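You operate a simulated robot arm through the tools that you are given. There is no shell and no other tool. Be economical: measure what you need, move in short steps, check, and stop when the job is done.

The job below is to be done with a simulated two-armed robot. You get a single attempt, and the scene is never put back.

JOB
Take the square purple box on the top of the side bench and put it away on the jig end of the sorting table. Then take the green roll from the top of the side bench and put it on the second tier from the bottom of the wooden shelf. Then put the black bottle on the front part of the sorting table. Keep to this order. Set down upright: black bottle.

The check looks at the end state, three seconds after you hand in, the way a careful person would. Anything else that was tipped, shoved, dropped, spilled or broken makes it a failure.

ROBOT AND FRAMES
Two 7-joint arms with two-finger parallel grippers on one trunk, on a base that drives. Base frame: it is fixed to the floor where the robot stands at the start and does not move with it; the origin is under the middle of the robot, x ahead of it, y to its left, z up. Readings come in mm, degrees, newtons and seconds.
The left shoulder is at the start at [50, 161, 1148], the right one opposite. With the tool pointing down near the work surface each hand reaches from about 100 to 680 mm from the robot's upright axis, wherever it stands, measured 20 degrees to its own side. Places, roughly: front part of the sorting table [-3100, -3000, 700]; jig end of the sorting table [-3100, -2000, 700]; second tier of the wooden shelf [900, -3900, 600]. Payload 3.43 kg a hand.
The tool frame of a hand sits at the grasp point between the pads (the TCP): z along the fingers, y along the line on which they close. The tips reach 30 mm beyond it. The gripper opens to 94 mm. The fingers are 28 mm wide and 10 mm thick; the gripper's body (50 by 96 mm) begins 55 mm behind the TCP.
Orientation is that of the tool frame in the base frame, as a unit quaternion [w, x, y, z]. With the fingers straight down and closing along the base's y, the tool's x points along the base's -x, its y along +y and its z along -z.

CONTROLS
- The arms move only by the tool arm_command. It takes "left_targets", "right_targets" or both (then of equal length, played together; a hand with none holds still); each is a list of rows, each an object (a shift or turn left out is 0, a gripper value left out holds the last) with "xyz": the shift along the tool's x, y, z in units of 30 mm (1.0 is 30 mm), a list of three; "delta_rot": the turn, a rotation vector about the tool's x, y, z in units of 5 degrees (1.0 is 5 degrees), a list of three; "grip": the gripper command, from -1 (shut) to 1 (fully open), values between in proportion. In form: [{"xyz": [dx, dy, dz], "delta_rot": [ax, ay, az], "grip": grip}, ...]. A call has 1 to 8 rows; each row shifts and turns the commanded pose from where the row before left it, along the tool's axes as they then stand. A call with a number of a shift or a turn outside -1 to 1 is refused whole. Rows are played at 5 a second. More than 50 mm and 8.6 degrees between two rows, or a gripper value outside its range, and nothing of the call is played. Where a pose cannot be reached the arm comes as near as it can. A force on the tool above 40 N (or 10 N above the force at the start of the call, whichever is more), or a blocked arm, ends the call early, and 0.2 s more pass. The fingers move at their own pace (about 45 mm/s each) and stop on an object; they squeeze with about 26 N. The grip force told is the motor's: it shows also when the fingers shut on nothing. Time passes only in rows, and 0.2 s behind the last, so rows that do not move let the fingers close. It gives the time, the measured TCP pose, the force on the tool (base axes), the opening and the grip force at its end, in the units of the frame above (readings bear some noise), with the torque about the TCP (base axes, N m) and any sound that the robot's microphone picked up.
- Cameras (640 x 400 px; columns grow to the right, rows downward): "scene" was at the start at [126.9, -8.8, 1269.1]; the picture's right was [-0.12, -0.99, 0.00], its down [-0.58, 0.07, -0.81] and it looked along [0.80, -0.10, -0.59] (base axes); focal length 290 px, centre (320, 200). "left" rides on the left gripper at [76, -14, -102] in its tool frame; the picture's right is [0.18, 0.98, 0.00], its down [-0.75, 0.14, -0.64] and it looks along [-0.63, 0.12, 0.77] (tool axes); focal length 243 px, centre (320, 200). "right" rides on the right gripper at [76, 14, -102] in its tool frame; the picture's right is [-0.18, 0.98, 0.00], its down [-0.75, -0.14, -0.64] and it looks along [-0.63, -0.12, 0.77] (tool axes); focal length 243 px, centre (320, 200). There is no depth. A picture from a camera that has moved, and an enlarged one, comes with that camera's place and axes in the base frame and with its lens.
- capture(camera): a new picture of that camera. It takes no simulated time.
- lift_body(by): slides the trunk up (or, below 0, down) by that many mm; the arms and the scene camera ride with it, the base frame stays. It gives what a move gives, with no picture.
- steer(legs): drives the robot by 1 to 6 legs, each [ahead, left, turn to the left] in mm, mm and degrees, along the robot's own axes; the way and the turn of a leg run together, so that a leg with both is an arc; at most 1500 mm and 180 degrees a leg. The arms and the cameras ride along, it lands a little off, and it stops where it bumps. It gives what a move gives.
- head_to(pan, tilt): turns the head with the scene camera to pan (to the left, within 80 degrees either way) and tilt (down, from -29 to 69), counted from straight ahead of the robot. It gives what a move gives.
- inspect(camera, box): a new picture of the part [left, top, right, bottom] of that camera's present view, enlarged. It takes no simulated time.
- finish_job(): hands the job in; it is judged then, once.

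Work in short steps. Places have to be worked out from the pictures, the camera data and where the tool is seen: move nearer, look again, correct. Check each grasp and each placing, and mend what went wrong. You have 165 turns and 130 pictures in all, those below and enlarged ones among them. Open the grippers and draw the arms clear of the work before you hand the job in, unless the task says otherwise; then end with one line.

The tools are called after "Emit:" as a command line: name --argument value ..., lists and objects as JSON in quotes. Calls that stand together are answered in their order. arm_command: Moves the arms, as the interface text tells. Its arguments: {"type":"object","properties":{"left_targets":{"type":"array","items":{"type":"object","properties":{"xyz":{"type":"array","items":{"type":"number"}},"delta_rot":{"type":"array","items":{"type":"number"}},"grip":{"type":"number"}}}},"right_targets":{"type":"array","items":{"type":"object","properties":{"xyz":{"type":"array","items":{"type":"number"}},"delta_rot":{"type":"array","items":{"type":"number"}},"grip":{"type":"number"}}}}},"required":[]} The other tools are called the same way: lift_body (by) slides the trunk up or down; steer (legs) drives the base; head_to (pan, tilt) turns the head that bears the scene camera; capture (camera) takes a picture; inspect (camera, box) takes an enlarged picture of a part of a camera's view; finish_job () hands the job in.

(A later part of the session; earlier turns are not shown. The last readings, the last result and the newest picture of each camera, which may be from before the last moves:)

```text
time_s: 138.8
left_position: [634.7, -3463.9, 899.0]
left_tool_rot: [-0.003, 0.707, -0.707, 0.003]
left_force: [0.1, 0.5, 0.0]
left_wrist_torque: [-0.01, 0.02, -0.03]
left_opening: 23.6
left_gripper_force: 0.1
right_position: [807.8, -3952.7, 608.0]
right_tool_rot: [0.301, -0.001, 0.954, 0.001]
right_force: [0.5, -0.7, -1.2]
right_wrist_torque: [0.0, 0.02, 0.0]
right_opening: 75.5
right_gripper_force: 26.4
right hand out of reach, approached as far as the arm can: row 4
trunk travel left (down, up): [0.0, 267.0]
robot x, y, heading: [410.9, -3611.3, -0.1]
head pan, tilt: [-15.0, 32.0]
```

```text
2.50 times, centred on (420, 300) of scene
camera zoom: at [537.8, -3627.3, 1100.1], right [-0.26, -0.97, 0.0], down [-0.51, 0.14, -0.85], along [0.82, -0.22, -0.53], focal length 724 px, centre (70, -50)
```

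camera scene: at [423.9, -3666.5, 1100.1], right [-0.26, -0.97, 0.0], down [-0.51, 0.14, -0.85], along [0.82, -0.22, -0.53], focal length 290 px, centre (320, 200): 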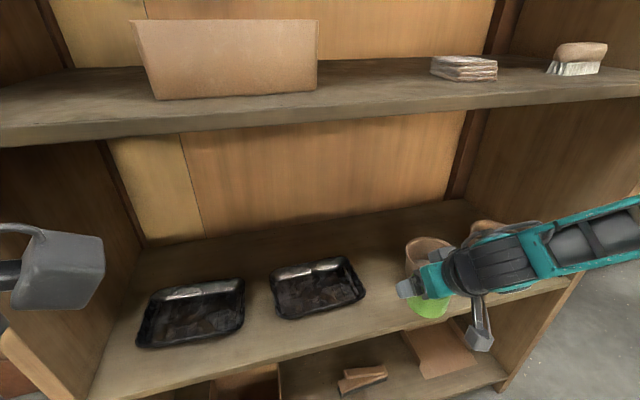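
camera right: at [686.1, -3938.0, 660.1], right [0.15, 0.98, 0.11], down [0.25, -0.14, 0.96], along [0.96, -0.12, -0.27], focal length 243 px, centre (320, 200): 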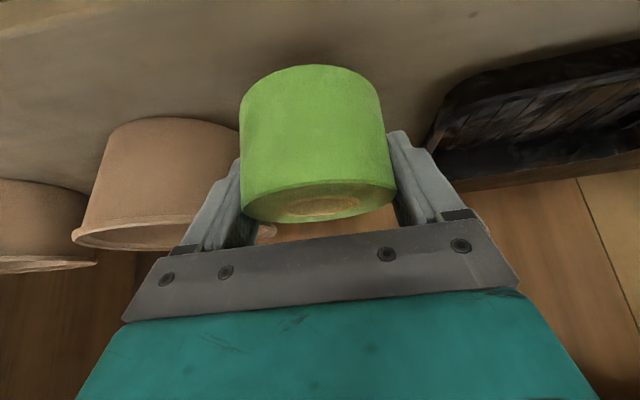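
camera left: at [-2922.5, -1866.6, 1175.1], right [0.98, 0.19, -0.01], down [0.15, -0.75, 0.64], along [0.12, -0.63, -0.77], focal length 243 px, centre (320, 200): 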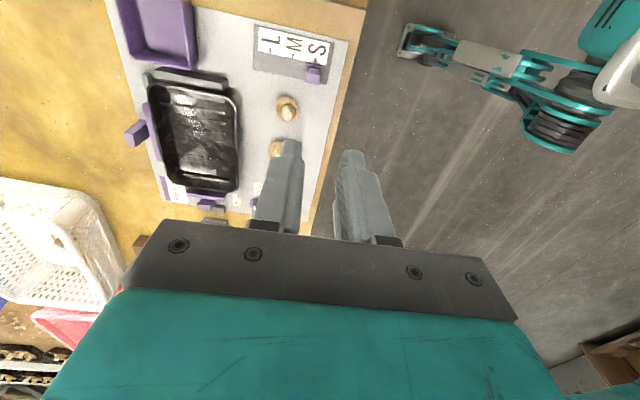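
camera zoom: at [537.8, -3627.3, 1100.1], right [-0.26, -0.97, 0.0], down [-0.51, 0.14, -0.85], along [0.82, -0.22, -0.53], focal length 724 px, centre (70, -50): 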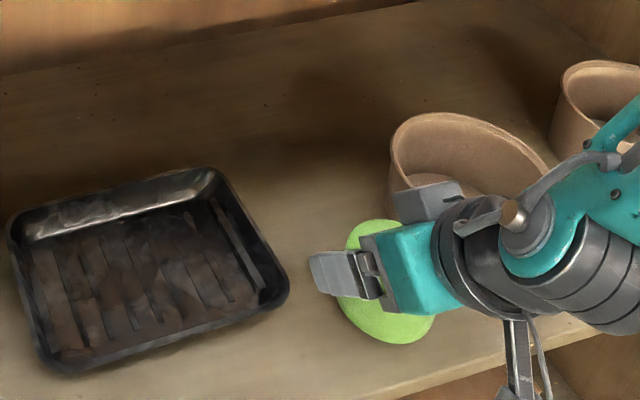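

The limit is a wrist joint, not distance. Since the roll is round, I can yaw the hand about the vertical through the roll. I'll try 20° to the left and then lower.

Emit:
arm_command --right_targets '[{"delta_rot": [-0.574, 0, -0.819]}, {"delta_rot": [-0.574, 0, -0.819]}, {"delta_rot": [-0.574, 0, -0.819]}, {"delta_rot": [-0.574, 0, -0.819]}, {"xyz": [0, 0, 0]}]'

Emit:
arm_command --right_targets '[{"xyz": [0.287, 0, 0.41]}, {"xyz": [0, 0, 0]}]'

```text
time_s: 140.0
left_position: [636.0, -3463.3, 899.6]
left_tool_rot: [-0.002, 0.707, -0.707, 0.002]
left_force: [0.3, 0.2, -0.3]
left_wrist_torque: [0.0, -0.02, -0.01]
left_opening: 23.5
left_gripper_force: 0.1
right_position: [806.9, -3951.3, 609.4]
right_tool_rot: [0.296, -0.166, 0.939, 0.054]
right_force: [0.5, 0.5, -2.1]
right_wrist_torque: [-0.02, 0.03, 0.0]
right_opening: 75.5
right_gripper_force: 25.6
trunk travel left (down, up): [0.0, 267.0]
robot x, y, heading: [411.4, -3606.4, -0.2]
head pan, tilt: [-15.0, 32.0]
```

```text
time_s: 140.6
left_position: [634.8, -3462.5, 899.1]
left_tool_rot: [0.003, -0.707, 0.707, -0.002]
left_force: [-0.2, -1.0, -0.4]
left_wrist_torque: [0.03, 0.01, 0.0]
left_opening: 23.3
left_gripper_force: 0.0
right_position: [806.8, -3951.8, 601.3]
right_tool_rot: [0.297, -0.165, 0.939, 0.053]
right_force: [-0.2, -0.2, -1.2]
right_wrist_torque: [-0.03, 0.01, 0.05]
right_opening: 75.6
right_gripper_force: 26.0
right hand out of reach, approached as far as the arm can: row 1
trunk travel left (down, up): [0.0, 267.0]
robot x, y, heading: [409.6, -3603.9, -0.3]
head pan, tilt: [-15.0, 32.0]
```

Yawing helped a little, and lateral offset should help more. I'll raise 60 mm, drive 80 mm left, shift the hand right by the same amount, and lower again.

Emit:
arm_command --right_targets '[{"xyz": [-0.574, 0, -0.819]}, {"xyz": [-0.574, 0, -0.819]}, {"xyz": [0, 0, 0]}]'

Emit:
steer --legs '[[0, 80, 0]]'

Emit:
arm_command --right_targets '[{"xyz": [0.25, -0.835, -0.173]}, {"xyz": [0.25, -0.835, -0.173]}, {"xyz": [0.25, -0.835, -0.173]}, {"xyz": [0.574, 0, 0.819]}, {"xyz": [0.574, 0, 0.819]}, {"xyz": [0, 0, 0]}]'

```text
time_s: 141.4
left_position: [635.6, -3461.2, 898.9]
left_tool_rot: [-0.003, 0.707, -0.707, 0.003]
left_force: [-0.6, -0.2, -0.7]
left_wrist_torque: [0.0, -0.03, 0.0]
left_opening: 23.3
left_gripper_force: 0.0
right_position: [807.6, -3950.6, 662.3]
right_tool_rot: [0.297, -0.165, 0.939, 0.052]
right_force: [0.1, 0.0, -1.2]
right_wrist_torque: [0.0, 0.0, 0.0]
right_opening: 75.6
right_gripper_force: 26.2
trunk travel left (down, up): [0.0, 267.0]
robot x, y, heading: [409.2, -3606.0, -0.3]
head pan, tilt: [-15.0, 32.0]
```

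```text
time_s: 142.5
left_position: [635.7, -3383.2, 899.9]
left_tool_rot: [0.001, -0.706, 0.708, -0.002]
left_force: [-0.6, -0.2, -0.7]
left_wrist_torque: [-0.02, -0.01, -0.02]
left_opening: 23.5
left_gripper_force: 0.1
right_position: [805.9, -3872.5, 661.7]
right_tool_rot: [0.295, -0.164, 0.94, 0.053]
right_force: [-0.7, 0.5, -1.6]
right_wrist_torque: [-0.01, -0.02, 0.0]
right_opening: 75.6
right_gripper_force: 25.8
trunk travel left (down, up): [0.0, 267.0]
robot x, y, heading: [410.5, -3530.0, -0.1]
head pan, tilt: [-15.0, 32.0]
```

```text
time_s: 143.9
left_position: [636.0, -3384.8, 898.8]
left_tool_rot: [0.002, -0.706, 0.708, -0.002]
left_force: [-0.9, 0.4, 0.1]
left_wrist_torque: [0.03, 0.02, -0.03]
left_opening: 23.4
left_gripper_force: 0.1
right_position: [806.6, -3952.2, 600.7]
right_tool_rot: [0.296, -0.164, 0.94, 0.052]
right_force: [0.1, -0.6, -1.1]
right_wrist_torque: [-0.01, -0.04, 0.04]
right_opening: 75.5
right_gripper_force: 26.0
trunk travel left (down, up): [0.0, 267.0]
robot x, y, heading: [410.6, -3522.4, -0.5]
head pan, tilt: [-15.0, 32.0]
```

No limit hit this time. I'll lower in 5–6 mm steps until contact.

Emit:
arm_command --right_targets '[{"xyz": [0.115, 0, 0.164]}, {"xyz": [0.115, 0, 0.164]}, {"xyz": [0, 0, 0]}]'

Emit:
inspect --camera "scene" --box '[340, 190, 560, 370]'

Emit:
capture --camera "right"

```text
time_s: 144.7
left_position: [634.9, -3382.3, 900.0]
left_tool_rot: [0.002, -0.707, 0.708, -0.004]
left_force: [0.2, -1.1, -0.2]
left_wrist_torque: [-0.02, -0.01, 0.01]
left_opening: 23.4
left_gripper_force: 0.1
right_position: [807.7, -3951.4, 594.9]
right_tool_rot: [0.299, -0.165, 0.939, 0.051]
right_force: [-0.7, 1.5, 22.2]
right_wrist_torque: [0.05, 0.14, 0.15]
right_opening: 75.9
right_gripper_force: 26.3
right hand out of reach, approached as far as the arm can: row 2
trunk travel left (down, up): [0.0, 267.0]
robot x, y, heading: [413.9, -3525.0, -0.2]
head pan, tilt: [-15.0, 32.0]
```

```text
2.22 times, centred on (450, 280) of scene
camera zoom: at [536.8, -3546.9, 1100.5], right [-0.26, -0.96, 0.0], down [-0.51, 0.14, -0.85], along [0.82, -0.22, -0.53], focal length 644 px, centre (31, 22)
```

zoom: 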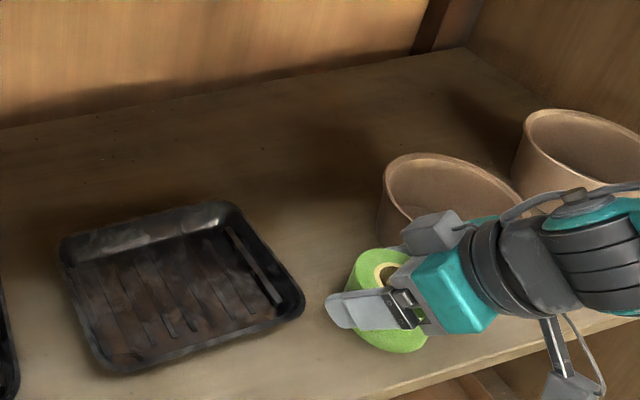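

```text
73 pictures are left
camera right: at [688.8, -3978.5, 634.8], right [-0.19, 0.98, 0.1], down [0.28, -0.05, 0.96], along [0.94, 0.21, -0.26], focal length 243 px, centre (320, 200)
```

right: 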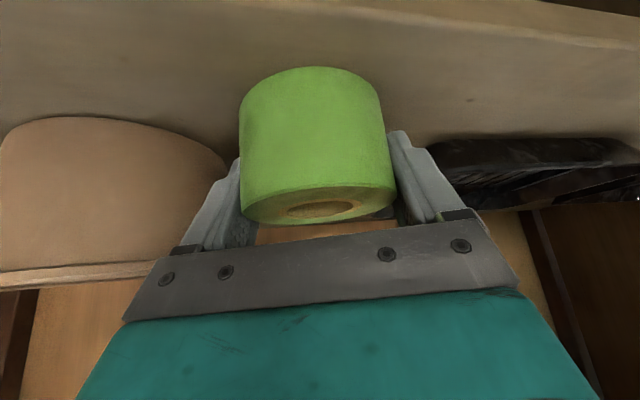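

Contact at 22 N: the roll rests on the tier, which puts the tier at z≈558. I'll open slightly and withdraw back along the tool axis.

Emit:
arm_command --right_targets '[{"grip": 0.8}, {"grip": 0.8}, {"xyz": [0, 0, 0]}]'

Emit:
capture --camera "right"

```text
time_s: 145.5
left_position: [636.7, -3384.0, 899.5]
left_tool_rot: [0.003, -0.706, 0.708, -0.003]
left_force: [-0.2, 1.1, -0.4]
left_wrist_torque: [-0.02, 0.0, 0.0]
left_opening: 23.5
left_gripper_force: 0.1
right_position: [804.6, -3953.4, 592.7]
right_tool_rot: [0.296, -0.164, 0.94, 0.052]
right_force: [0.3, -2.6, 0.7]
right_wrist_torque: [0.12, 0.05, 0.06]
right_opening: 82.6
right_gripper_force: 0.0
trunk travel left (down, up): [0.0, 267.0]
robot x, y, heading: [414.9, -3527.3, -0.3]
head pan, tilt: [-15.0, 32.0]
```

```text
72 pictures are left
camera right: at [686.4, -3979.7, 632.4], right [-0.19, 0.98, 0.1], down [0.28, -0.05, 0.96], along [0.94, 0.21, -0.27], focal length 243 px, centre (320, 200)
```

right: 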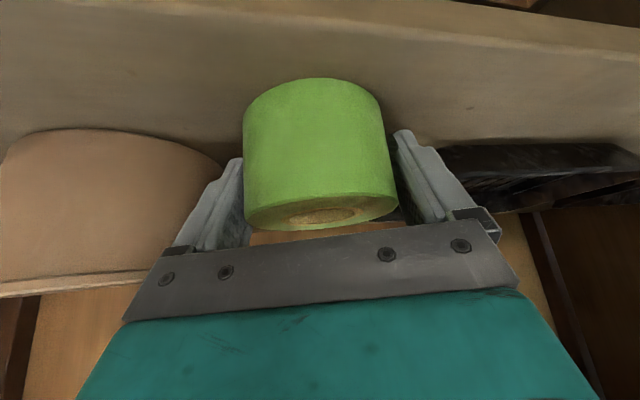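

The right-side finger still touches the roll. I'll centre it by 2 mm, open a bit more, and withdraw along the tool axis.

Emit:
arm_command --right_targets '[{"xyz": [0, -0.06, 0], "grip": 0.9}, {"xyz": [0, 0, 0]}, {"xyz": [0, 0, -0.3]}, {"xyz": [0, 0, -0.7]}, {"xyz": [0, 0, -0.9]}, {"xyz": [0, 0, -0.9]}, {"xyz": [0, 0, -0.9]}]'

Emit:
capture --camera "right"

Emit:
inspect --camera "scene" --box '[340, 190, 560, 370]'

```text
time_s: 147.1
left_position: [635.3, -3383.5, 899.1]
left_tool_rot: [0.002, -0.706, 0.708, -0.003]
left_force: [-0.9, 0.0, 0.8]
left_wrist_torque: [-0.01, 0.01, 0.0]
left_opening: 23.4
left_gripper_force: 0.0
right_position: [746.3, -3976.9, 684.4]
right_tool_rot: [0.296, -0.163, 0.94, 0.053]
right_force: [0.2, 0.4, -0.1]
right_wrist_torque: [0.0, 0.02, 0.0]
right_opening: 89.6
right_gripper_force: 0.0
trunk travel left (down, up): [0.0, 267.0]
robot x, y, heading: [411.6, -3527.4, -0.2]
head pan, tilt: [-15.0, 32.0]
```

```text
71 pictures are left
camera right: at [628.1, -4003.3, 723.7], right [-0.19, 0.98, 0.11], down [0.28, -0.05, 0.96], along [0.94, 0.21, -0.27], focal length 243 px, centre (320, 200)
```

right: 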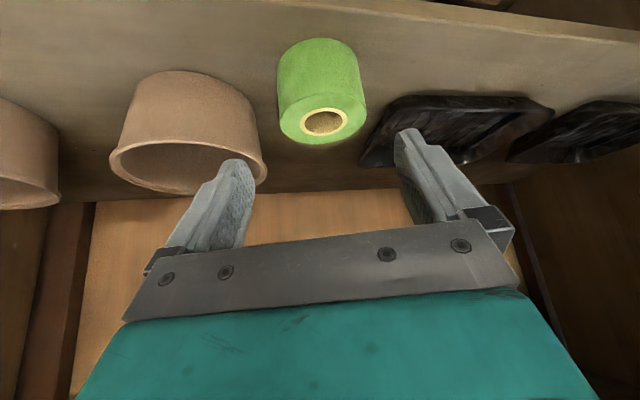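

```text
2.22 times, centred on (450, 280) of scene
camera zoom: at [537.9, -3548.3, 1100.1], right [-0.26, -0.96, 0.0], down [-0.51, 0.14, -0.85], along [0.82, -0.22, -0.53], focal length 644 px, centre (31, 22)
```

zoom: 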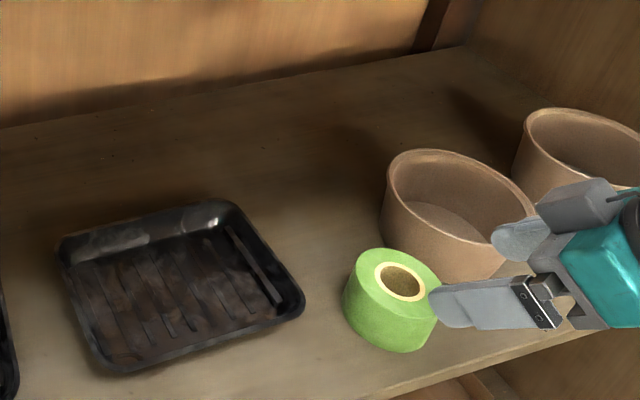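

The roll stands flat on the second tier and its neighbours are untouched. I'll back away, raise the trunk, and return the right tool to vertical.

Emit:
steer --legs '[[-900, 0, 0]]'

Emit:
lift_body --by 175

Emit:
arm_command --right_targets '[{"xyz": [0, 0, -1], "delta_rot": [0.574, 0, 0.819]}, {"xyz": [0, 0, -1], "delta_rot": [0.574, 0, 0.819]}, {"xyz": [0, 0, -1], "delta_rot": [0.574, 0, 0.819]}, {"xyz": [0, 0, -1], "delta_rot": [0.574, 0, 0.819]}]'

Emit:
arm_command --right_targets '[{"delta_rot": [0, 1, 0]}, {"delta_rot": [0, 1, 0]}, {"delta_rot": [0, 1, 0]}, {"delta_rot": [0, 1, 0]}, {"delta_rot": [0, 1, 0]}, {"delta_rot": [0, 1, 0]}, {"delta_rot": [0, 1, 0], "grip": 1}, {"xyz": [0, 0, 0]}]'

Emit:
capture --camera "scene"

```text
time_s: 151.8
left_position: [-251.5, -3380.1, 898.3]
left_tool_rot: [-0.002, 0.708, -0.707, 0.002]
left_force: [0.5, 0.2, -0.1]
left_wrist_torque: [-0.01, 0.03, 0.01]
left_opening: 23.4
left_gripper_force: 0.0
right_position: [-137.6, -3973.4, 683.9]
right_tool_rot: [0.296, -0.166, 0.939, 0.054]
right_force: [0.3, 1.0, 0.1]
right_wrist_torque: [0.01, -0.01, 0.01]
right_opening: 89.2
right_gripper_force: 0.1
trunk travel left (down, up): [0.0, 267.0]
robot x, y, heading: [-472.8, -3528.1, -0.1]
head pan, tilt: [-15.0, 32.0]
```

```text
time_s: 153.7
left_position: [-251.5, -3381.5, 1073.6]
left_tool_rot: [-0.003, 0.708, -0.706, 0.002]
left_force: [0.2, -0.6, -0.7]
left_wrist_torque: [-0.02, -0.01, 0.0]
left_opening: 23.3
left_gripper_force: 0.0
right_position: [-138.3, -3974.1, 859.8]
right_tool_rot: [0.296, -0.166, 0.939, 0.053]
right_force: [0.8, -1.0, 0.2]
right_wrist_torque: [0.01, -0.01, -0.01]
right_opening: 89.4
right_gripper_force: 0.1
trunk travel left (down, up): [-175.0, 92.0]
robot x, y, heading: [-476.2, -3528.2, -0.2]
head pan, tilt: [-15.0, 32.0]
```

```text
time_s: 154.7
left_position: [-252.8, -3381.3, 1073.5]
left_tool_rot: [-0.002, 0.708, -0.707, 0.002]
left_force: [1.0, -0.9, 0.3]
left_wrist_torque: [-0.03, 0.02, 0.0]
left_opening: 23.4
left_gripper_force: 0.0
right_position: [-204.5, -3987.5, 957.6]
right_tool_rot: [0.301, -0.001, 0.954, 0.001]
right_force: [0.4, -0.7, -0.4]
right_wrist_torque: [-0.03, 0.03, 0.03]
right_opening: 89.5
right_gripper_force: 0.0
trunk travel left (down, up): [-175.0, 92.0]
robot x, y, heading: [-475.6, -3524.2, -0.3]
head pan, tilt: [-15.0, 32.0]
```

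```text
time_s: 156.5
left_position: [-251.7, -3380.9, 1073.9]
left_tool_rot: [-0.002, 0.708, -0.707, 0.002]
left_force: [0.5, 0.3, 0.9]
left_wrist_torque: [0.01, -0.02, 0.01]
left_opening: 23.3
left_gripper_force: 0.0
right_position: [-204.6, -3983.7, 958.0]
right_tool_rot: [0.03, -0.007, 0.999, 0.013]
right_force: [0.7, -0.3, -0.5]
right_wrist_torque: [0.0, 0.01, 0.03]
right_opening: 94.1
right_gripper_force: 0.1
right hand out of reach, approached as far as the arm can: row 4
trunk travel left (down, up): [-175.0, 92.0]
robot x, y, heading: [-476.6, -3523.5, 0.1]
head pan, tilt: [-15.0, 32.0]
```

```text
69 pictures are left
camera scene: at [-349.1, -3546.1, 1275.1], right [-0.26, -0.97, 0.0], down [-0.51, 0.14, -0.85], along [0.82, -0.22, -0.53], focal length 290 px, centre (320, 200)
```

scene: 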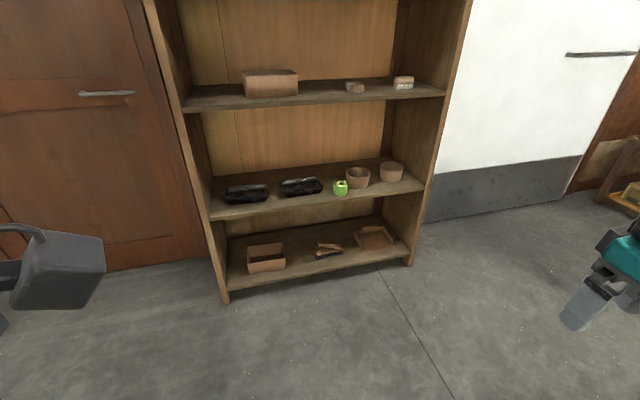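

The roll is confirmed on the second tier. Now for the bottle: I'll straighten the right tool fully and drive back to the bench.

Emit:
arm_command --right_targets '[{"xyz": [-0.8, 0.8, -0.6], "delta_rot": [0.3, 0.69, 0.16]}, {"xyz": [-0.8, 0.8, -0.6]}, {"xyz": [-0.8, 0.8, -0.6]}, {"xyz": [-0.8, 0.8, -0.6]}, {"xyz": [0, 0.8, -0.6]}, {"xyz": [0, 0.8, 0]}]'

Emit:
steer --legs '[[0, 1180, 0], [0, 1180, 0], [0, 1170, 0]]'

Emit:
head_to --pan -10 --tilt 30

Emit:
capture --camera "scene"

```text
time_s: 157.9
left_position: [-251.7, -3381.3, 1073.7]
left_tool_rot: [-0.003, 0.708, -0.707, 0.001]
left_force: [-0.5, -0.9, 0.4]
left_wrist_torque: [-0.04, 0.0, -0.03]
left_opening: 23.6
left_gripper_force: 0.1
right_position: [-103.6, -3963.2, 1041.8]
right_tool_rot: [0.0, -0.003, 1.0, 0.004]
right_force: [-0.4, -0.4, 0.0]
right_wrist_torque: [0.0, 0.0, -0.02]
right_opening: 94.0
right_gripper_force: 0.0
right hand out of reach, approached as far as the arm can: row 2, 3, 4, 5, 6
trunk travel left (down, up): [-175.0, 92.0]
robot x, y, heading: [-477.7, -3520.6, 0.2]
head pan, tilt: [-15.0, 32.0]
```

```text
time_s: 175.1
left_position: [-298.8, 168.0, 1073.9]
left_tool_rot: [-0.003, 0.72, -0.694, 0.002]
left_force: [-0.3, 0.9, 1.2]
left_wrist_torque: [-0.03, -0.02, 0.04]
left_opening: 23.4
left_gripper_force: 0.1
right_position: [-132.2, -406.6, 1041.5]
right_tool_rot: [0.0, -0.019, 1.0, 0.004]
right_force: [0.7, -0.5, 0.1]
right_wrist_torque: [0.03, 0.0, 0.02]
right_opening: 94.1
right_gripper_force: 0.1
trunk travel left (down, up): [-175.0, 92.0]
robot x, y, heading: [-519.6, 20.3, 2.1]
head pan, tilt: [-15.0, 32.0]
```

```text
time_s: 175.8
left_position: [-299.9, 167.3, 1073.1]
left_tool_rot: [-0.003, 0.719, -0.695, 0.003]
left_force: [0.1, 0.0, -1.2]
left_wrist_torque: [0.02, 0.0, -0.02]
left_opening: 23.4
left_gripper_force: 0.1
right_position: [-132.8, -407.7, 1042.1]
right_tool_rot: [-0.001, -0.019, 1.0, 0.003]
right_force: [0.2, 0.6, -0.4]
right_wrist_torque: [0.01, 0.01, -0.01]
right_opening: 94.2
right_gripper_force: 0.0
trunk travel left (down, up): [-175.0, 92.0]
robot x, y, heading: [-519.7, 14.7, 1.9]
head pan, tilt: [-10.0, 30.0]
```

```text
68 pictures are left
camera scene: at [-388.3, 7.4, 1278.3], right [-0.14, -0.99, 0.0], down [-0.5, 0.07, -0.87], along [0.86, -0.12, -0.5], focal length 290 px, centre (320, 200)
```

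scene: 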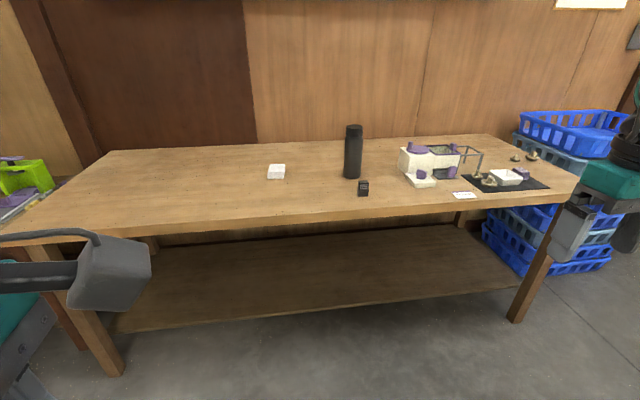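

The right arm stopped at an odd limit. I'll test whether it can still move inward on its own before choosing a hand.

Emit:
arm_command --right_targets '[{"xyz": [0.5, 0.5, 0.3]}, {"xyz": [0.5, 0.8, 0.3]}, {"xyz": [0.5, 0.8, 0]}, {"xyz": [0, 0.8, 0]}, {"xyz": [0, 0.8, 0]}, {"xyz": [0, 0.8, 0]}, {"xyz": [0, 0, 0]}]'

```text
time_s: 177.4
left_position: [-299.0, 168.1, 1074.4]
left_tool_rot: [-0.003, 0.72, -0.694, 0.002]
left_force: [-0.7, -1.3, 0.0]
left_wrist_torque: [-0.02, 0.01, 0.02]
left_opening: 23.4
left_gripper_force: 0.0
right_position: [-173.2, -406.8, 1016.3]
right_tool_rot: [0.0, -0.02, 1.0, 0.006]
right_force: [-0.1, 0.1, -0.6]
right_wrist_torque: [-0.01, 0.05, 0.01]
right_opening: 94.1
right_gripper_force: 0.0
right hand out of reach, approached as far as the arm can: row 1, 2, 3, 4, 5, 6
trunk travel left (down, up): [-175.0, 92.0]
robot x, y, heading: [-519.6, 17.6, 1.9]
head pan, tilt: [-10.0, 30.0]
```

The right arm is jammed in its posture, so I'll use the left hand, which is free and vertical. I'll position the robot so the bottle lies ahead on the left hand's side.

Emit:
steer --legs '[[0, 0, -1.9], [0, -437, 0], [540, 0, 0]]'

Emit:
head_to --pan 12 --tilt 33

Emit:
capture --camera "scene"

```text
time_s: 183.1
left_position: [256.4, -278.6, 1073.6]
left_tool_rot: [0.002, -0.703, 0.711, -0.002]
left_force: [-0.8, -0.8, -1.2]
left_wrist_torque: [0.01, 0.0, 0.0]
left_opening: 23.6
left_gripper_force: 0.0
right_position: [354.3, -858.4, 1017.0]
right_tool_rot: [-0.001, 0.004, 1.0, 0.006]
right_force: [-0.1, -0.1, 0.8]
right_wrist_torque: [0.01, -0.03, 0.01]
right_opening: 93.9
right_gripper_force: 0.0
trunk travel left (down, up): [-175.0, 92.0]
robot x, y, heading: [31.6, -421.9, -0.8]
head pan, tilt: [-10.0, 30.0]
```

```text
time_s: 184.0
left_position: [256.4, -278.0, 1073.7]
left_tool_rot: [0.002, -0.702, 0.712, -0.003]
left_force: [-0.1, -0.3, 0.3]
left_wrist_torque: [0.01, 0.0, 0.01]
left_opening: 23.4
left_gripper_force: 0.1
right_position: [353.3, -859.1, 1016.0]
right_tool_rot: [0.001, 0.004, 1.0, 0.006]
right_force: [-0.5, 0.2, -1.0]
right_wrist_torque: [0.0, 0.0, -0.01]
right_opening: 93.9
right_gripper_force: 0.1
trunk travel left (down, up): [-175.0, 92.0]
robot x, y, heading: [27.9, -418.4, -0.8]
head pan, tilt: [12.0, 33.0]
```

```text
67 pictures are left
camera scene: at [157.8, -400.7, 1273.6], right [0.19, -0.98, 0.0], down [-0.53, -0.11, -0.84], along [0.82, 0.16, -0.54], focal length 290 px, centre (320, 200)
```

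scene: 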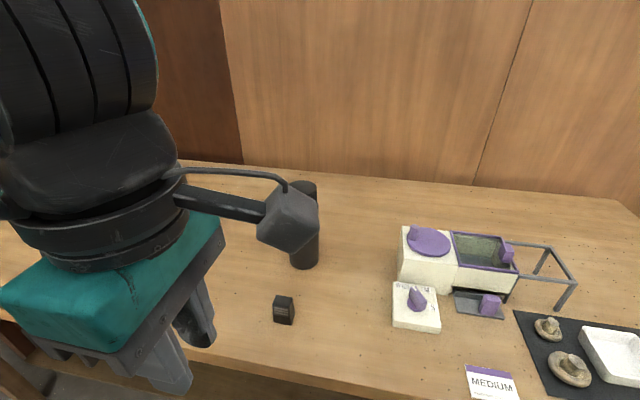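

The left hand is high enough to pass over the bottle. I'll move it forward, opening the gripper.

Emit:
arm_command --left_targets '[{"xyz": [0, -1, 0], "grip": 1}, {"xyz": [0, -1, 0]}, {"xyz": [0, -1, 0]}, {"xyz": [0, -1, 0]}, {"xyz": [0, -1, 0]}, {"xyz": [0, -1, 0]}, {"xyz": [0, -1, 0]}, {"xyz": [0, -1, 0]}]'

Emit:
capture --camera "left"

Emit:
capture --camera "scene"

```text
time_s: 185.8
left_position: [495.6, -281.5, 1074.0]
left_tool_rot: [0.003, -0.703, 0.711, -0.003]
left_force: [0.3, -0.6, -0.1]
left_wrist_torque: [0.01, -0.03, -0.01]
left_opening: 94.2
left_gripper_force: 0.0
right_position: [354.5, -857.0, 1016.7]
right_tool_rot: [0.0, 0.003, 1.0, 0.005]
right_force: [-0.3, 0.2, -0.3]
right_wrist_torque: [0.0, 0.04, 0.03]
right_opening: 93.9
right_gripper_force: 0.1
trunk travel left (down, up): [-175.0, 92.0]
robot x, y, heading: [27.8, -420.4, -0.8]
head pan, tilt: [12.0, 33.0]
```

```text
66 pictures are left
camera left: at [508.7, -356.3, 1175.6], right [-0.98, -0.17, -0.01], down [-0.14, 0.76, 0.64], along [-0.11, 0.63, -0.77], focal length 243 px, centre (320, 200)
```

left: 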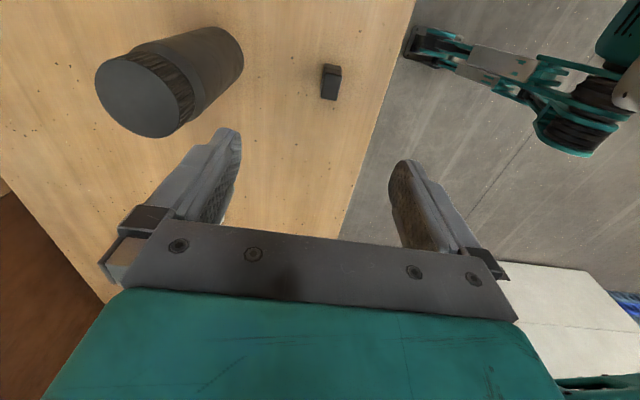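

```text
65 pictures are left
camera scene: at [158.0, -400.8, 1273.5], right [0.19, -0.98, 0.0], down [-0.53, -0.11, -0.84], along [0.82, 0.16, -0.54], focal length 290 px, centre (320, 200)
```

scene: 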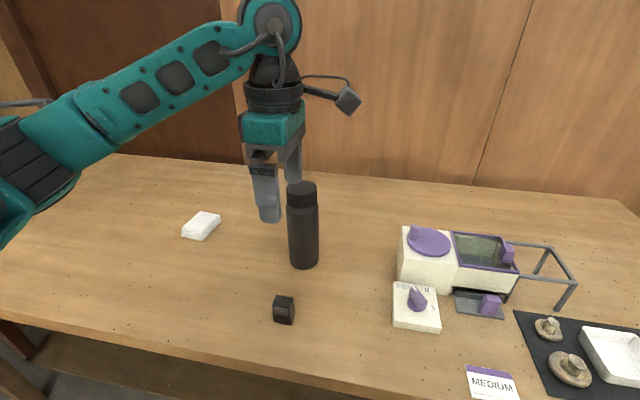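

The two cameras agree on the bottle cap at (634,-273) with its top at z≈984. I'll move directly above it and check before going down.

Emit:
arm_command --left_targets '[{"xyz": [-0.07, -0.92, 0]}, {"xyz": [-0.07, -0.92, 0]}, {"xyz": [-0.07, -0.92, 0]}, {"xyz": [-0.07, -0.92, 0]}, {"xyz": [-0.06, -0.93, 0]}, {"xyz": [0, 0, 0.8]}, {"xyz": [0, 0, 0]}]'

Emit:
capture --camera "left"

Emit:
inspect --camera "scene" --box '[220, 60, 420, 290]'

```text
time_s: 187.4
left_position: [633.4, -272.5, 1053.0]
left_tool_rot: [0.002, -0.703, 0.712, -0.002]
left_force: [-0.4, -0.7, -0.2]
left_wrist_torque: [0.04, 0.0, -0.01]
left_opening: 94.1
left_gripper_force: 0.0
right_position: [354.4, -858.8, 1017.0]
right_tool_rot: [0.0, 0.004, 1.0, 0.006]
right_force: [0.0, -0.3, 0.1]
right_wrist_torque: [-0.01, -0.04, -0.02]
right_opening: 93.9
right_gripper_force: 0.1
trunk travel left (down, up): [-175.0, 92.0]
robot x, y, heading: [32.4, -416.9, -0.9]
head pan, tilt: [12.0, 33.0]
```

```text
64 pictures are left
camera left: at [645.7, -347.3, 1154.5], right [-0.99, -0.17, -0.01], down [-0.14, 0.76, 0.64], along [-0.1, 0.63, -0.77], focal length 243 px, centre (320, 200)
```

left: 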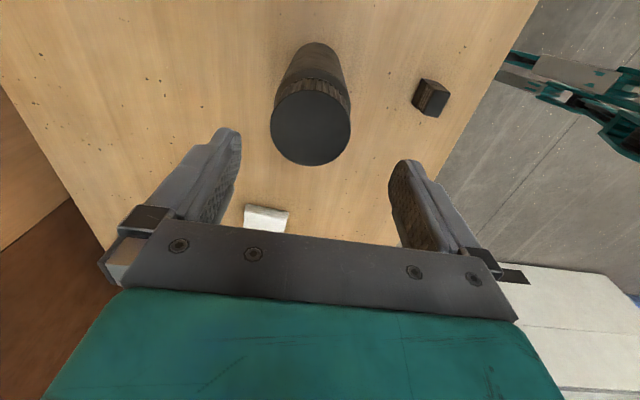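

```text
1.74 times, centred on (320, 175) of scene
camera zoom: at [157.6, -400.8, 1273.6], right [0.19, -0.98, 0.0], down [-0.53, -0.11, -0.84], along [0.82, 0.16, -0.54], focal length 504 px, centre (320, 244)
```

zoom: 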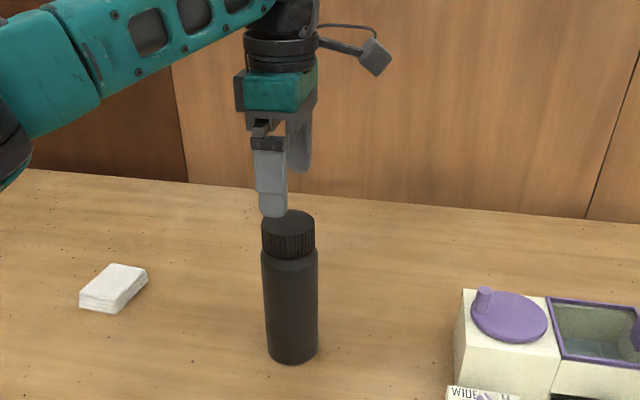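

The cap is within a few mm of the hand's centre. I'll descend to z≈974 and close on the cap.

Emit:
arm_command --left_targets '[{"xyz": [0.03, -0.13, 0.66]}, {"xyz": [0, 0, 0.66]}, {"xyz": [0, 0, 0.66]}, {"xyz": [0, 0, 0.65]}, {"xyz": [0, 0, 0]}]'

Emit:
inspect --camera "scene" --box '[220, 60, 420, 290]'

Emit:
capture --camera "left"

```text
time_s: 188.6
left_position: [639.1, -273.6, 974.1]
left_tool_rot: [0.003, -0.702, 0.712, -0.002]
left_force: [-0.2, 0.2, 0.4]
left_wrist_torque: [0.0, 0.01, -0.01]
left_opening: 94.1
left_gripper_force: 0.1
right_position: [353.3, -859.0, 1017.0]
right_tool_rot: [-0.001, 0.004, 1.0, 0.006]
right_force: [-0.6, -0.2, -0.3]
right_wrist_torque: [0.01, -0.01, 0.01]
right_opening: 94.2
right_gripper_force: 0.0
trunk travel left (down, up): [-175.0, 92.0]
robot x, y, heading: [31.5, -420.2, -1.0]
head pan, tilt: [12.0, 33.0]
```

```text
1.74 times, centred on (320, 175) of scene
camera zoom: at [157.7, -400.6, 1273.6], right [0.19, -0.98, 0.0], down [-0.53, -0.11, -0.84], along [0.82, 0.16, -0.54], focal length 504 px, centre (320, 244)
```

zoom: 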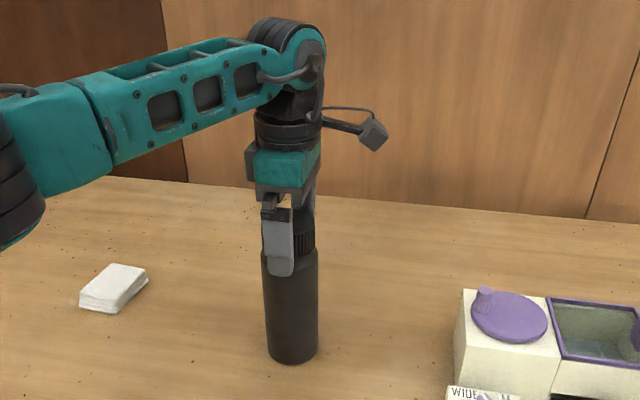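

```text
61 pictures are left
camera left: at [652.2, -349.3, 1076.8], right [-0.98, -0.17, -0.01], down [-0.14, 0.76, 0.64], along [-0.11, 0.63, -0.77], focal length 243 px, centre (320, 200)
```

left: 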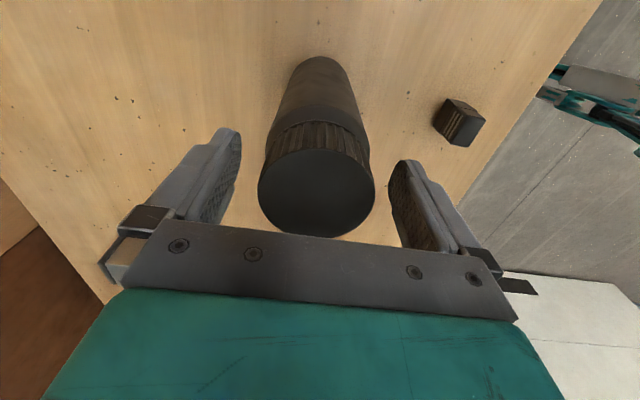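

The cap is centred between the pads. I'll close and then lift a little to test the hold.

Emit:
arm_command --left_targets '[{"xyz": [0.12, 0, 0], "grip": -1}, {"grip": -1}, {"grip": -1}, {"grip": -1}, {"grip": -1}, {"grip": -1}]'

Emit:
arm_command --left_targets '[{"xyz": [0, 0, -0.4]}, {"xyz": [0, 0, -0.4]}, {"xyz": [0, 0, -0.4]}, {"xyz": [0, 0, 0]}]'

Emit:
capture --camera "scene"

```text
time_s: 190.0
left_position: [639.1, -277.9, 974.4]
left_tool_rot: [0.003, -0.703, 0.711, -0.003]
left_force: [1.9, 0.5, 1.7]
left_wrist_torque: [0.0, -0.08, 0.0]
left_opening: 64.9
left_gripper_force: 26.2
right_position: [354.4, -859.4, 1017.4]
right_tool_rot: [0.0, 0.003, 1.0, 0.006]
right_force: [-0.4, -0.2, 0.1]
right_wrist_torque: [-0.03, 0.01, -0.02]
right_opening: 93.9
right_gripper_force: 0.0
trunk travel left (down, up): [-175.0, 92.0]
robot x, y, heading: [32.5, -418.8, -0.8]
head pan, tilt: [12.0, 33.0]
```

```text
time_s: 191.0
left_position: [638.9, -277.1, 1011.3]
left_tool_rot: [0.003, -0.703, 0.711, -0.002]
left_force: [0.2, 0.4, -6.2]
left_wrist_torque: [-0.02, 0.0, 0.02]
left_opening: 65.1
left_gripper_force: 26.1
right_position: [356.0, -859.0, 1016.7]
right_tool_rot: [0.0, 0.003, 1.0, 0.006]
right_force: [0.5, 0.1, -0.7]
right_wrist_torque: [-0.02, 0.02, 0.06]
right_opening: 93.9
right_gripper_force: 0.1
trunk travel left (down, up): [-175.0, 92.0]
robot x, y, heading: [28.0, -418.7, -0.7]
head pan, tilt: [12.0, 33.0]
```

```text
60 pictures are left
camera scene: at [158.4, -400.4, 1273.5], right [0.2, -0.98, 0.0], down [-0.53, -0.11, -0.84], along [0.82, 0.16, -0.55], focal length 290 px, centre (320, 200)
```

scene: 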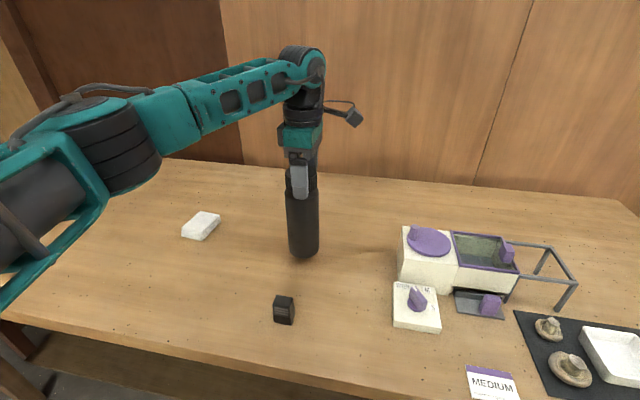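

The bottle is held upright at about 6 N. I'll lift higher, retract, and back away.

Emit:
arm_command --left_targets '[{"xyz": [0, 0, -0.9]}, {"xyz": [0, 0, -0.9]}, {"xyz": [0, 0.7, -0.8]}, {"xyz": [0, 0.9, -0.5]}, {"xyz": [0, 0.9, 0]}, {"xyz": [0, 0.9, 0]}, {"xyz": [0, 0.9, 0]}, {"xyz": [0, 0.9, 0]}]'

Emit:
steer --legs '[[-550, 0, 0], [0, 0, -140]]'

Emit:
head_to --pan 0 --tilt 20

Emit:
capture --camera "scene"

```text
time_s: 192.8
left_position: [482.8, -275.8, 1103.5]
left_tool_rot: [0.003, -0.704, 0.711, -0.003]
left_force: [-0.7, -0.6, -5.7]
left_wrist_torque: [-0.06, -0.03, -0.02]
left_opening: 65.4
left_gripper_force: 26.6
right_position: [354.6, -857.4, 1016.1]
right_tool_rot: [0.0, 0.004, 1.0, 0.006]
right_force: [-0.6, -1.1, 0.6]
right_wrist_torque: [0.02, -0.03, -0.06]
right_opening: 94.1
right_gripper_force: 0.0
trunk travel left (down, up): [-175.0, 92.0]
robot x, y, heading: [29.6, -418.9, -0.6]
head pan, tilt: [12.0, 33.0]
```

```text
time_s: 201.7
left_position: [-762.2, -813.6, 1104.1]
left_tool_rot: [-0.001, 0.425, 0.905, -0.003]
left_force: [-0.2, -0.3, -5.7]
left_wrist_torque: [0.02, 0.0, -0.01]
left_opening: 65.2
left_gripper_force: 25.8
right_position: [-1041.9, -287.2, 1016.6]
right_tool_rot: [0.006, 0.94, 0.342, 0.002]
right_force: [0.3, 0.0, -0.3]
right_wrist_torque: [-0.02, -0.02, 0.02]
right_opening: 93.9
right_gripper_force: 0.0
trunk travel left (down, up): [-175.0, 92.0]
robot x, y, heading: [-513.6, -412.5, -140.6]
head pan, tilt: [12.0, 33.0]
```

```text
time_s: 202.4
left_position: [-761.1, -813.9, 1103.5]
left_tool_rot: [-0.002, 0.425, 0.905, -0.002]
left_force: [-0.3, 0.1, -6.4]
left_wrist_torque: [0.03, -0.02, 0.01]
left_opening: 65.1
left_gripper_force: 26.5
right_position: [-1042.7, -286.6, 1016.7]
right_tool_rot: [0.005, 0.94, 0.341, 0.003]
right_force: [0.1, -0.3, 0.6]
right_wrist_torque: [0.02, -0.01, 0.01]
right_opening: 93.8
right_gripper_force: 0.2
trunk travel left (down, up): [-175.0, 92.0]
robot x, y, heading: [-508.3, -410.7, -140.5]
head pan, tilt: [0.0, 20.0]
```

```text
59 pictures are left
camera scene: at [-612.7, -495.8, 1294.2], right [-0.64, 0.77, 0.0], down [0.26, 0.22, -0.94], along [-0.72, -0.6, -0.34], focal length 290 px, centre (320, 200)
```

scene: 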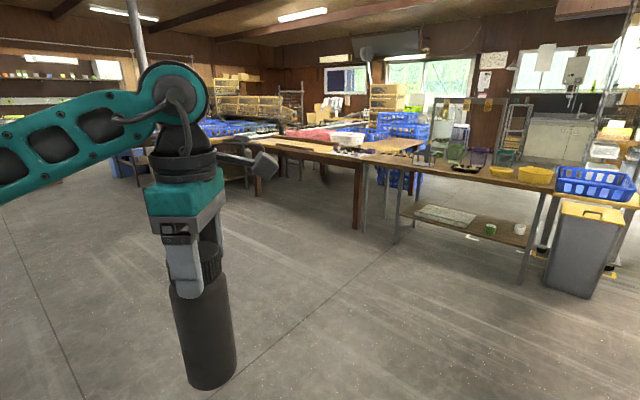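

I'll drive to about (-2100,-2850), facing the sorting table's front part.

Emit:
steer --legs '[[1390, 435, 0], [1390, 435, 0], [0, 0, -39.5]]'

Emit:
head_to --pan 0 --tilt 28

Emit:
capture --camera "scene"

```text
time_s: 218.4
left_position: [-2592.8, -2988.3, 1103.3]
left_tool_rot: [-0.002, 0.714, 0.7, -0.003]
left_force: [0.5, 0.0, -5.5]
left_wrist_torque: [0.05, 0.01, -0.01]
left_opening: 64.9
left_gripper_force: 26.3
right_position: [-2459.5, -2405.8, 1016.4]
right_tool_rot: [0.006, 1.0, -0.008, 0.0]
right_force: [0.5, 0.2, 0.0]
right_wrist_torque: [0.04, 0.0, 0.0]
right_opening: 94.2
right_gripper_force: 0.0
trunk travel left (down, up): [-175.0, 92.0]
robot x, y, heading: [-2136.5, -2849.0, 178.6]
head pan, tilt: [0.0, 20.0]
```

```text
time_s: 219.1
left_position: [-2594.0, -2988.1, 1104.4]
left_tool_rot: [-0.002, 0.714, 0.7, -0.002]
left_force: [0.2, -0.1, -6.5]
left_wrist_torque: [0.08, 0.02, -0.01]
left_opening: 65.3
left_gripper_force: 25.8
right_position: [-2460.1, -2406.0, 1016.7]
right_tool_rot: [0.006, 1.0, -0.009, 0.001]
right_force: [-0.4, -1.1, -0.3]
right_wrist_torque: [-0.05, -0.02, 0.0]
right_opening: 94.0
right_gripper_force: 0.1
trunk travel left (down, up): [-175.0, 92.0]
robot x, y, heading: [-2141.5, -2845.9, 178.6]
head pan, tilt: [0.0, 28.0]
```

```text
58 pictures are left
camera scene: at [-2271.5, -2843.5, 1281.4], right [0.02, 1.0, 0.0], down [0.47, -0.01, -0.88], along [-0.88, 0.02, -0.47], focal length 290 px, centre (320, 200)
```

scene: 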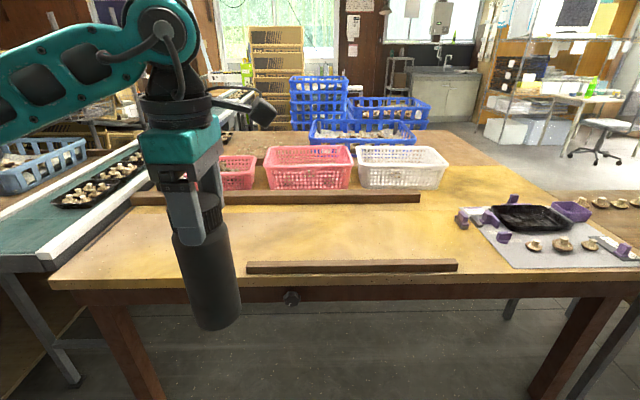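

The front part lies between the two wooden bars, and [-3100,-3000] projects there on free wood. I'll drive forward and square up.

Emit:
steer --legs '[[0, 0, 1.4], [345, 10, 0]]'

Emit:
head_to --pan 15 --tilt 42

Emit:
capture --camera "scene"

```text
time_s: 221.7
left_position: [-2938.3, -3009.8, 1103.7]
left_tool_rot: [-0.002, 0.705, 0.709, -0.002]
left_force: [-1.0, 0.7, -6.4]
left_wrist_torque: [0.04, 0.0, -0.01]
left_opening: 64.9
left_gripper_force: 25.8
right_position: [-2820.6, -2425.5, 1016.6]
right_tool_rot: [0.006, 1.0, 0.005, -0.001]
right_force: [-1.4, -0.2, -0.4]
right_wrist_torque: [0.03, 0.0, 0.02]
right_opening: 94.1
right_gripper_force: 0.0
trunk travel left (down, up): [-175.0, 92.0]
robot x, y, heading: [-2491.3, -2858.4, -180.0]
head pan, tilt: [0.0, 28.0]
```

```text
time_s: 222.5
left_position: [-2936.5, -3010.7, 1104.1]
left_tool_rot: [-0.002, 0.705, 0.709, -0.003]
left_force: [-0.7, -0.1, -6.4]
left_wrist_torque: [0.05, -0.04, -0.03]
left_opening: 64.7
left_gripper_force: 25.9
right_position: [-2819.8, -2425.8, 1016.6]
right_tool_rot: [0.006, 1.0, 0.005, -0.001]
right_force: [-0.5, 0.0, 0.0]
right_wrist_torque: [0.02, 0.0, 0.01]
right_opening: 94.3
right_gripper_force: 0.1
trunk travel left (down, up): [-175.0, 92.0]
robot x, y, heading: [-2487.7, -2856.6, -179.8]
head pan, tilt: [15.0, 42.0]
```

```text
57 pictures are left
camera scene: at [-2609.2, -2879.9, 1260.0], right [-0.26, 0.96, 0.0], down [0.65, 0.18, -0.74], along [-0.72, -0.2, -0.67], focal length 290 px, centre (320, 200)
```

scene: 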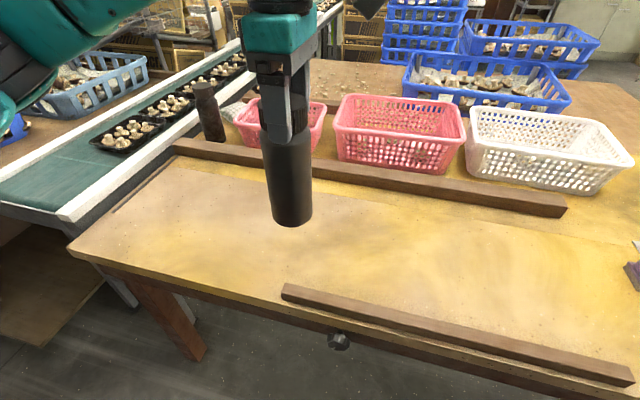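

The target spot is clear. I'll extend 145 mm forward, then lower to just above the table.

Emit:
arm_command --left_targets '[{"xyz": [0, -0.8, 0]}, {"xyz": [0, -0.8, 0]}, {"xyz": [0, -0.8, 0]}, {"xyz": [0, -0.8, 0]}, {"xyz": [0, -0.8, 0]}, {"xyz": [0, -0.8, 0]}, {"xyz": [0, 0, 0]}]'

Emit:
arm_command --left_targets '[{"xyz": [0, 0, 0.7]}, {"xyz": [0, 0, 0.7]}, {"xyz": [0, 0, 0.7]}, {"xyz": [0, 0, 0.7]}, {"xyz": [0, 0, 0.7]}, {"xyz": [0, 0, 0.7]}, {"xyz": [0, 0, 0.6]}, {"xyz": [0, 0, 0]}]'

Emit:
capture --camera "scene"

```text
time_s: 224.1
left_position: [-3080.5, -3010.3, 1104.1]
left_tool_rot: [-0.003, 0.705, 0.709, -0.002]
left_force: [0.9, 0.4, -5.8]
left_wrist_torque: [0.03, 0.01, 0.01]
left_opening: 65.1
left_gripper_force: 26.9
right_position: [-2819.2, -2426.0, 1017.4]
right_tool_rot: [0.006, 1.0, 0.005, 0.001]
right_force: [-0.1, -0.4, 0.2]
right_wrist_torque: [-0.01, 0.0, 0.0]
right_opening: 94.0
right_gripper_force: 0.1
trunk travel left (down, up): [-175.0, 92.0]
robot x, y, heading: [-2487.8, -2863.6, -179.8]
head pan, tilt: [15.0, 42.0]
```

```text
time_s: 225.9
left_position: [-3082.8, -3012.6, 959.5]
left_tool_rot: [-0.002, 0.705, 0.71, -0.003]
left_force: [0.7, -0.6, -6.5]
left_wrist_torque: [0.03, 0.01, 0.01]
left_opening: 65.2
left_gripper_force: 26.3
right_position: [-2819.0, -2424.6, 1016.5]
right_tool_rot: [0.005, 1.0, 0.005, 0.0]
right_force: [0.1, -0.3, 0.6]
right_wrist_torque: [0.0, -0.02, 0.0]
right_opening: 94.3
right_gripper_force: 0.1
trunk travel left (down, up): [-175.0, 92.0]
robot x, y, heading: [-2487.5, -2857.8, -179.8]
head pan, tilt: [15.0, 42.0]
```

```text
56 pictures are left
camera scene: at [-2609.3, -2880.0, 1259.9], right [-0.26, 0.96, 0.0], down [0.65, 0.18, -0.74], along [-0.72, -0.2, -0.67], focal length 290 px, centre (320, 200)
```

scene: 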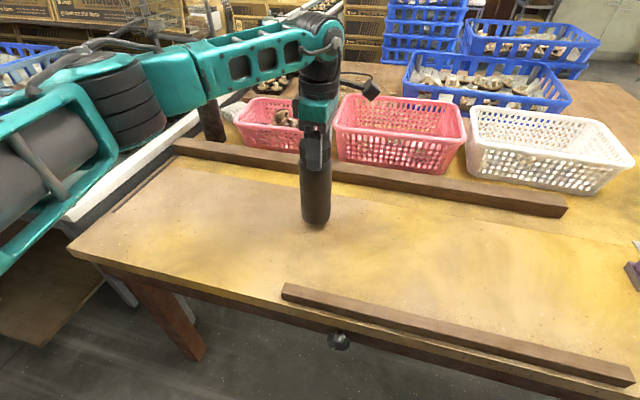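

The bottle hangs just above clear wood. I'll lower in about 5 mm steps until it makes contact.

Emit:
arm_command --left_targets '[{"xyz": [0, 0, 0.18]}, {"xyz": [0, 0, 0.18]}, {"xyz": [0, 0, 0.18]}, {"xyz": [0, 0, 0.18]}, {"xyz": [0, 0, 0.15]}, {"xyz": [0, 0, 0]}]'

```text
time_s: 227.3
left_position: [-3082.0, -3010.9, 935.6]
left_tool_rot: [-0.003, 0.705, 0.709, -0.003]
left_force: [-0.4, -1.4, -6.4]
left_wrist_torque: [0.03, 0.0, -0.02]
left_opening: 64.9
left_gripper_force: 26.2
right_position: [-2819.0, -2425.5, 1015.9]
right_tool_rot: [0.006, 1.0, 0.006, 0.001]
right_force: [0.8, 0.6, 0.1]
right_wrist_torque: [0.02, -0.02, 0.01]
right_opening: 93.9
right_gripper_force: 0.1
trunk travel left (down, up): [-175.0, 92.0]
robot x, y, heading: [-2490.9, -2857.2, -179.7]
head pan, tilt: [15.0, 42.0]
```

No contact yet, so I continue down in smaller steps.

Emit:
arm_command --left_targets '[{"xyz": [0, 0, 0.1]}, {"xyz": [0, 0, 0.1]}, {"xyz": [0, 0, 0.1]}, {"xyz": [0, 0, 0.1]}, {"xyz": [0, 0, 0]}]'

```text
time_s: 228.5
left_position: [-3081.7, -3009.6, 929.2]
left_tool_rot: [-0.006, 0.706, 0.709, -0.004]
left_force: [-0.6, 0.7, 31.7]
left_wrist_torque: [-0.13, -0.9, 0.0]
left_opening: 65.1
left_gripper_force: 26.1
right_position: [-2817.4, -2424.1, 1018.2]
right_tool_rot: [0.007, 1.0, 0.006, -0.001]
right_force: [0.2, 0.6, -0.2]
right_wrist_torque: [-0.04, 0.01, 0.0]
right_opening: 94.0
right_gripper_force: 0.0
trunk travel left (down, up): [-175.0, 92.0]
robot x, y, heading: [-2490.3, -2857.8, -179.7]
head pan, tilt: [15.0, 42.0]
```

Contact: the bottle stands on the table. I'll relieve the pressing force by 3 mm and then open the gripper.

Emit:
arm_command --left_targets '[{"xyz": [0, 0, -0.12]}, {"xyz": [0, 0, 0]}]'

Emit:
arm_command --left_targets '[{"grip": 0.6}, {"grip": 1}, {"grip": 1}, {"xyz": [0, 0, 0]}]'

Emit:
capture --camera "left"

Emit:
inspect --camera "scene" --box '[220, 60, 420, 260]'

```text
time_s: 229.1
left_position: [-3081.4, -3010.2, 926.8]
left_tool_rot: [-0.003, 0.705, 0.709, -0.003]
left_force: [-1.8, 3.5, 16.8]
left_wrist_torque: [0.44, -0.23, 0.08]
left_opening: 65.0
left_gripper_force: 26.0
right_position: [-2818.6, -2425.0, 1017.3]
right_tool_rot: [0.005, 1.0, 0.005, -0.001]
right_force: [-0.6, 0.2, 0.4]
right_wrist_torque: [0.0, 0.01, 0.01]
right_opening: 94.0
right_gripper_force: 0.0
trunk travel left (down, up): [-175.0, 92.0]
robot x, y, heading: [-2490.3, -2856.7, -179.8]
head pan, tilt: [15.0, 42.0]
```

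```text
time_s: 230.1
left_position: [-3082.8, -3010.9, 925.9]
left_tool_rot: [-0.003, 0.705, 0.709, -0.003]
left_force: [-0.1, -1.2, -0.2]
left_wrist_torque: [-0.02, 0.01, -0.01]
left_opening: 94.2
left_gripper_force: 0.0
right_position: [-2819.5, -2424.9, 1016.6]
right_tool_rot: [0.006, 1.0, 0.006, 0.0]
right_force: [0.9, -0.5, 0.8]
right_wrist_torque: [-0.01, -0.01, 0.04]
right_opening: 93.9
right_gripper_force: 0.1
trunk travel left (down, up): [-175.0, 92.0]
robot x, y, heading: [-2485.6, -2861.7, -180.0]
head pan, tilt: [15.0, 42.0]
```

```text
55 pictures are left
camera left: at [-3096.5, -2934.6, 1029.3], right [0.98, 0.19, -0.01], down [0.15, -0.75, 0.64], along [0.12, -0.63, -0.77], focal length 243 px, centre (320, 200)
```

left: 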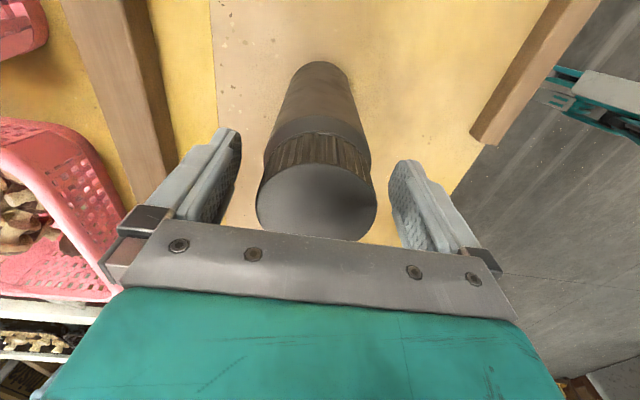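

```text
2.00 times, centred on (320, 160) of scene
camera zoom: at [-2608.8, -2879.9, 1260.0], right [-0.26, 0.96, 0.0], down [0.65, 0.18, -0.74], along [-0.72, -0.2, -0.67], focal length 580 px, centre (320, 280)
```

zoom: 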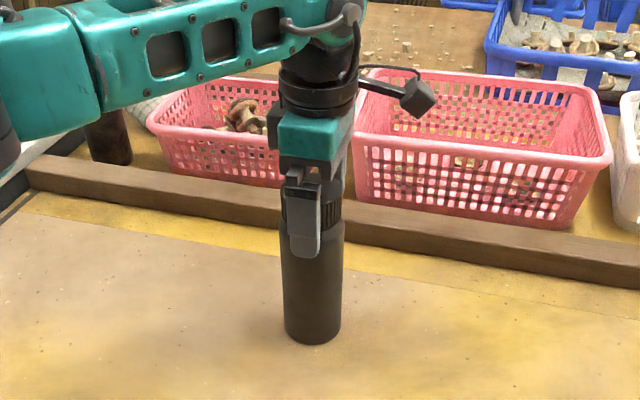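

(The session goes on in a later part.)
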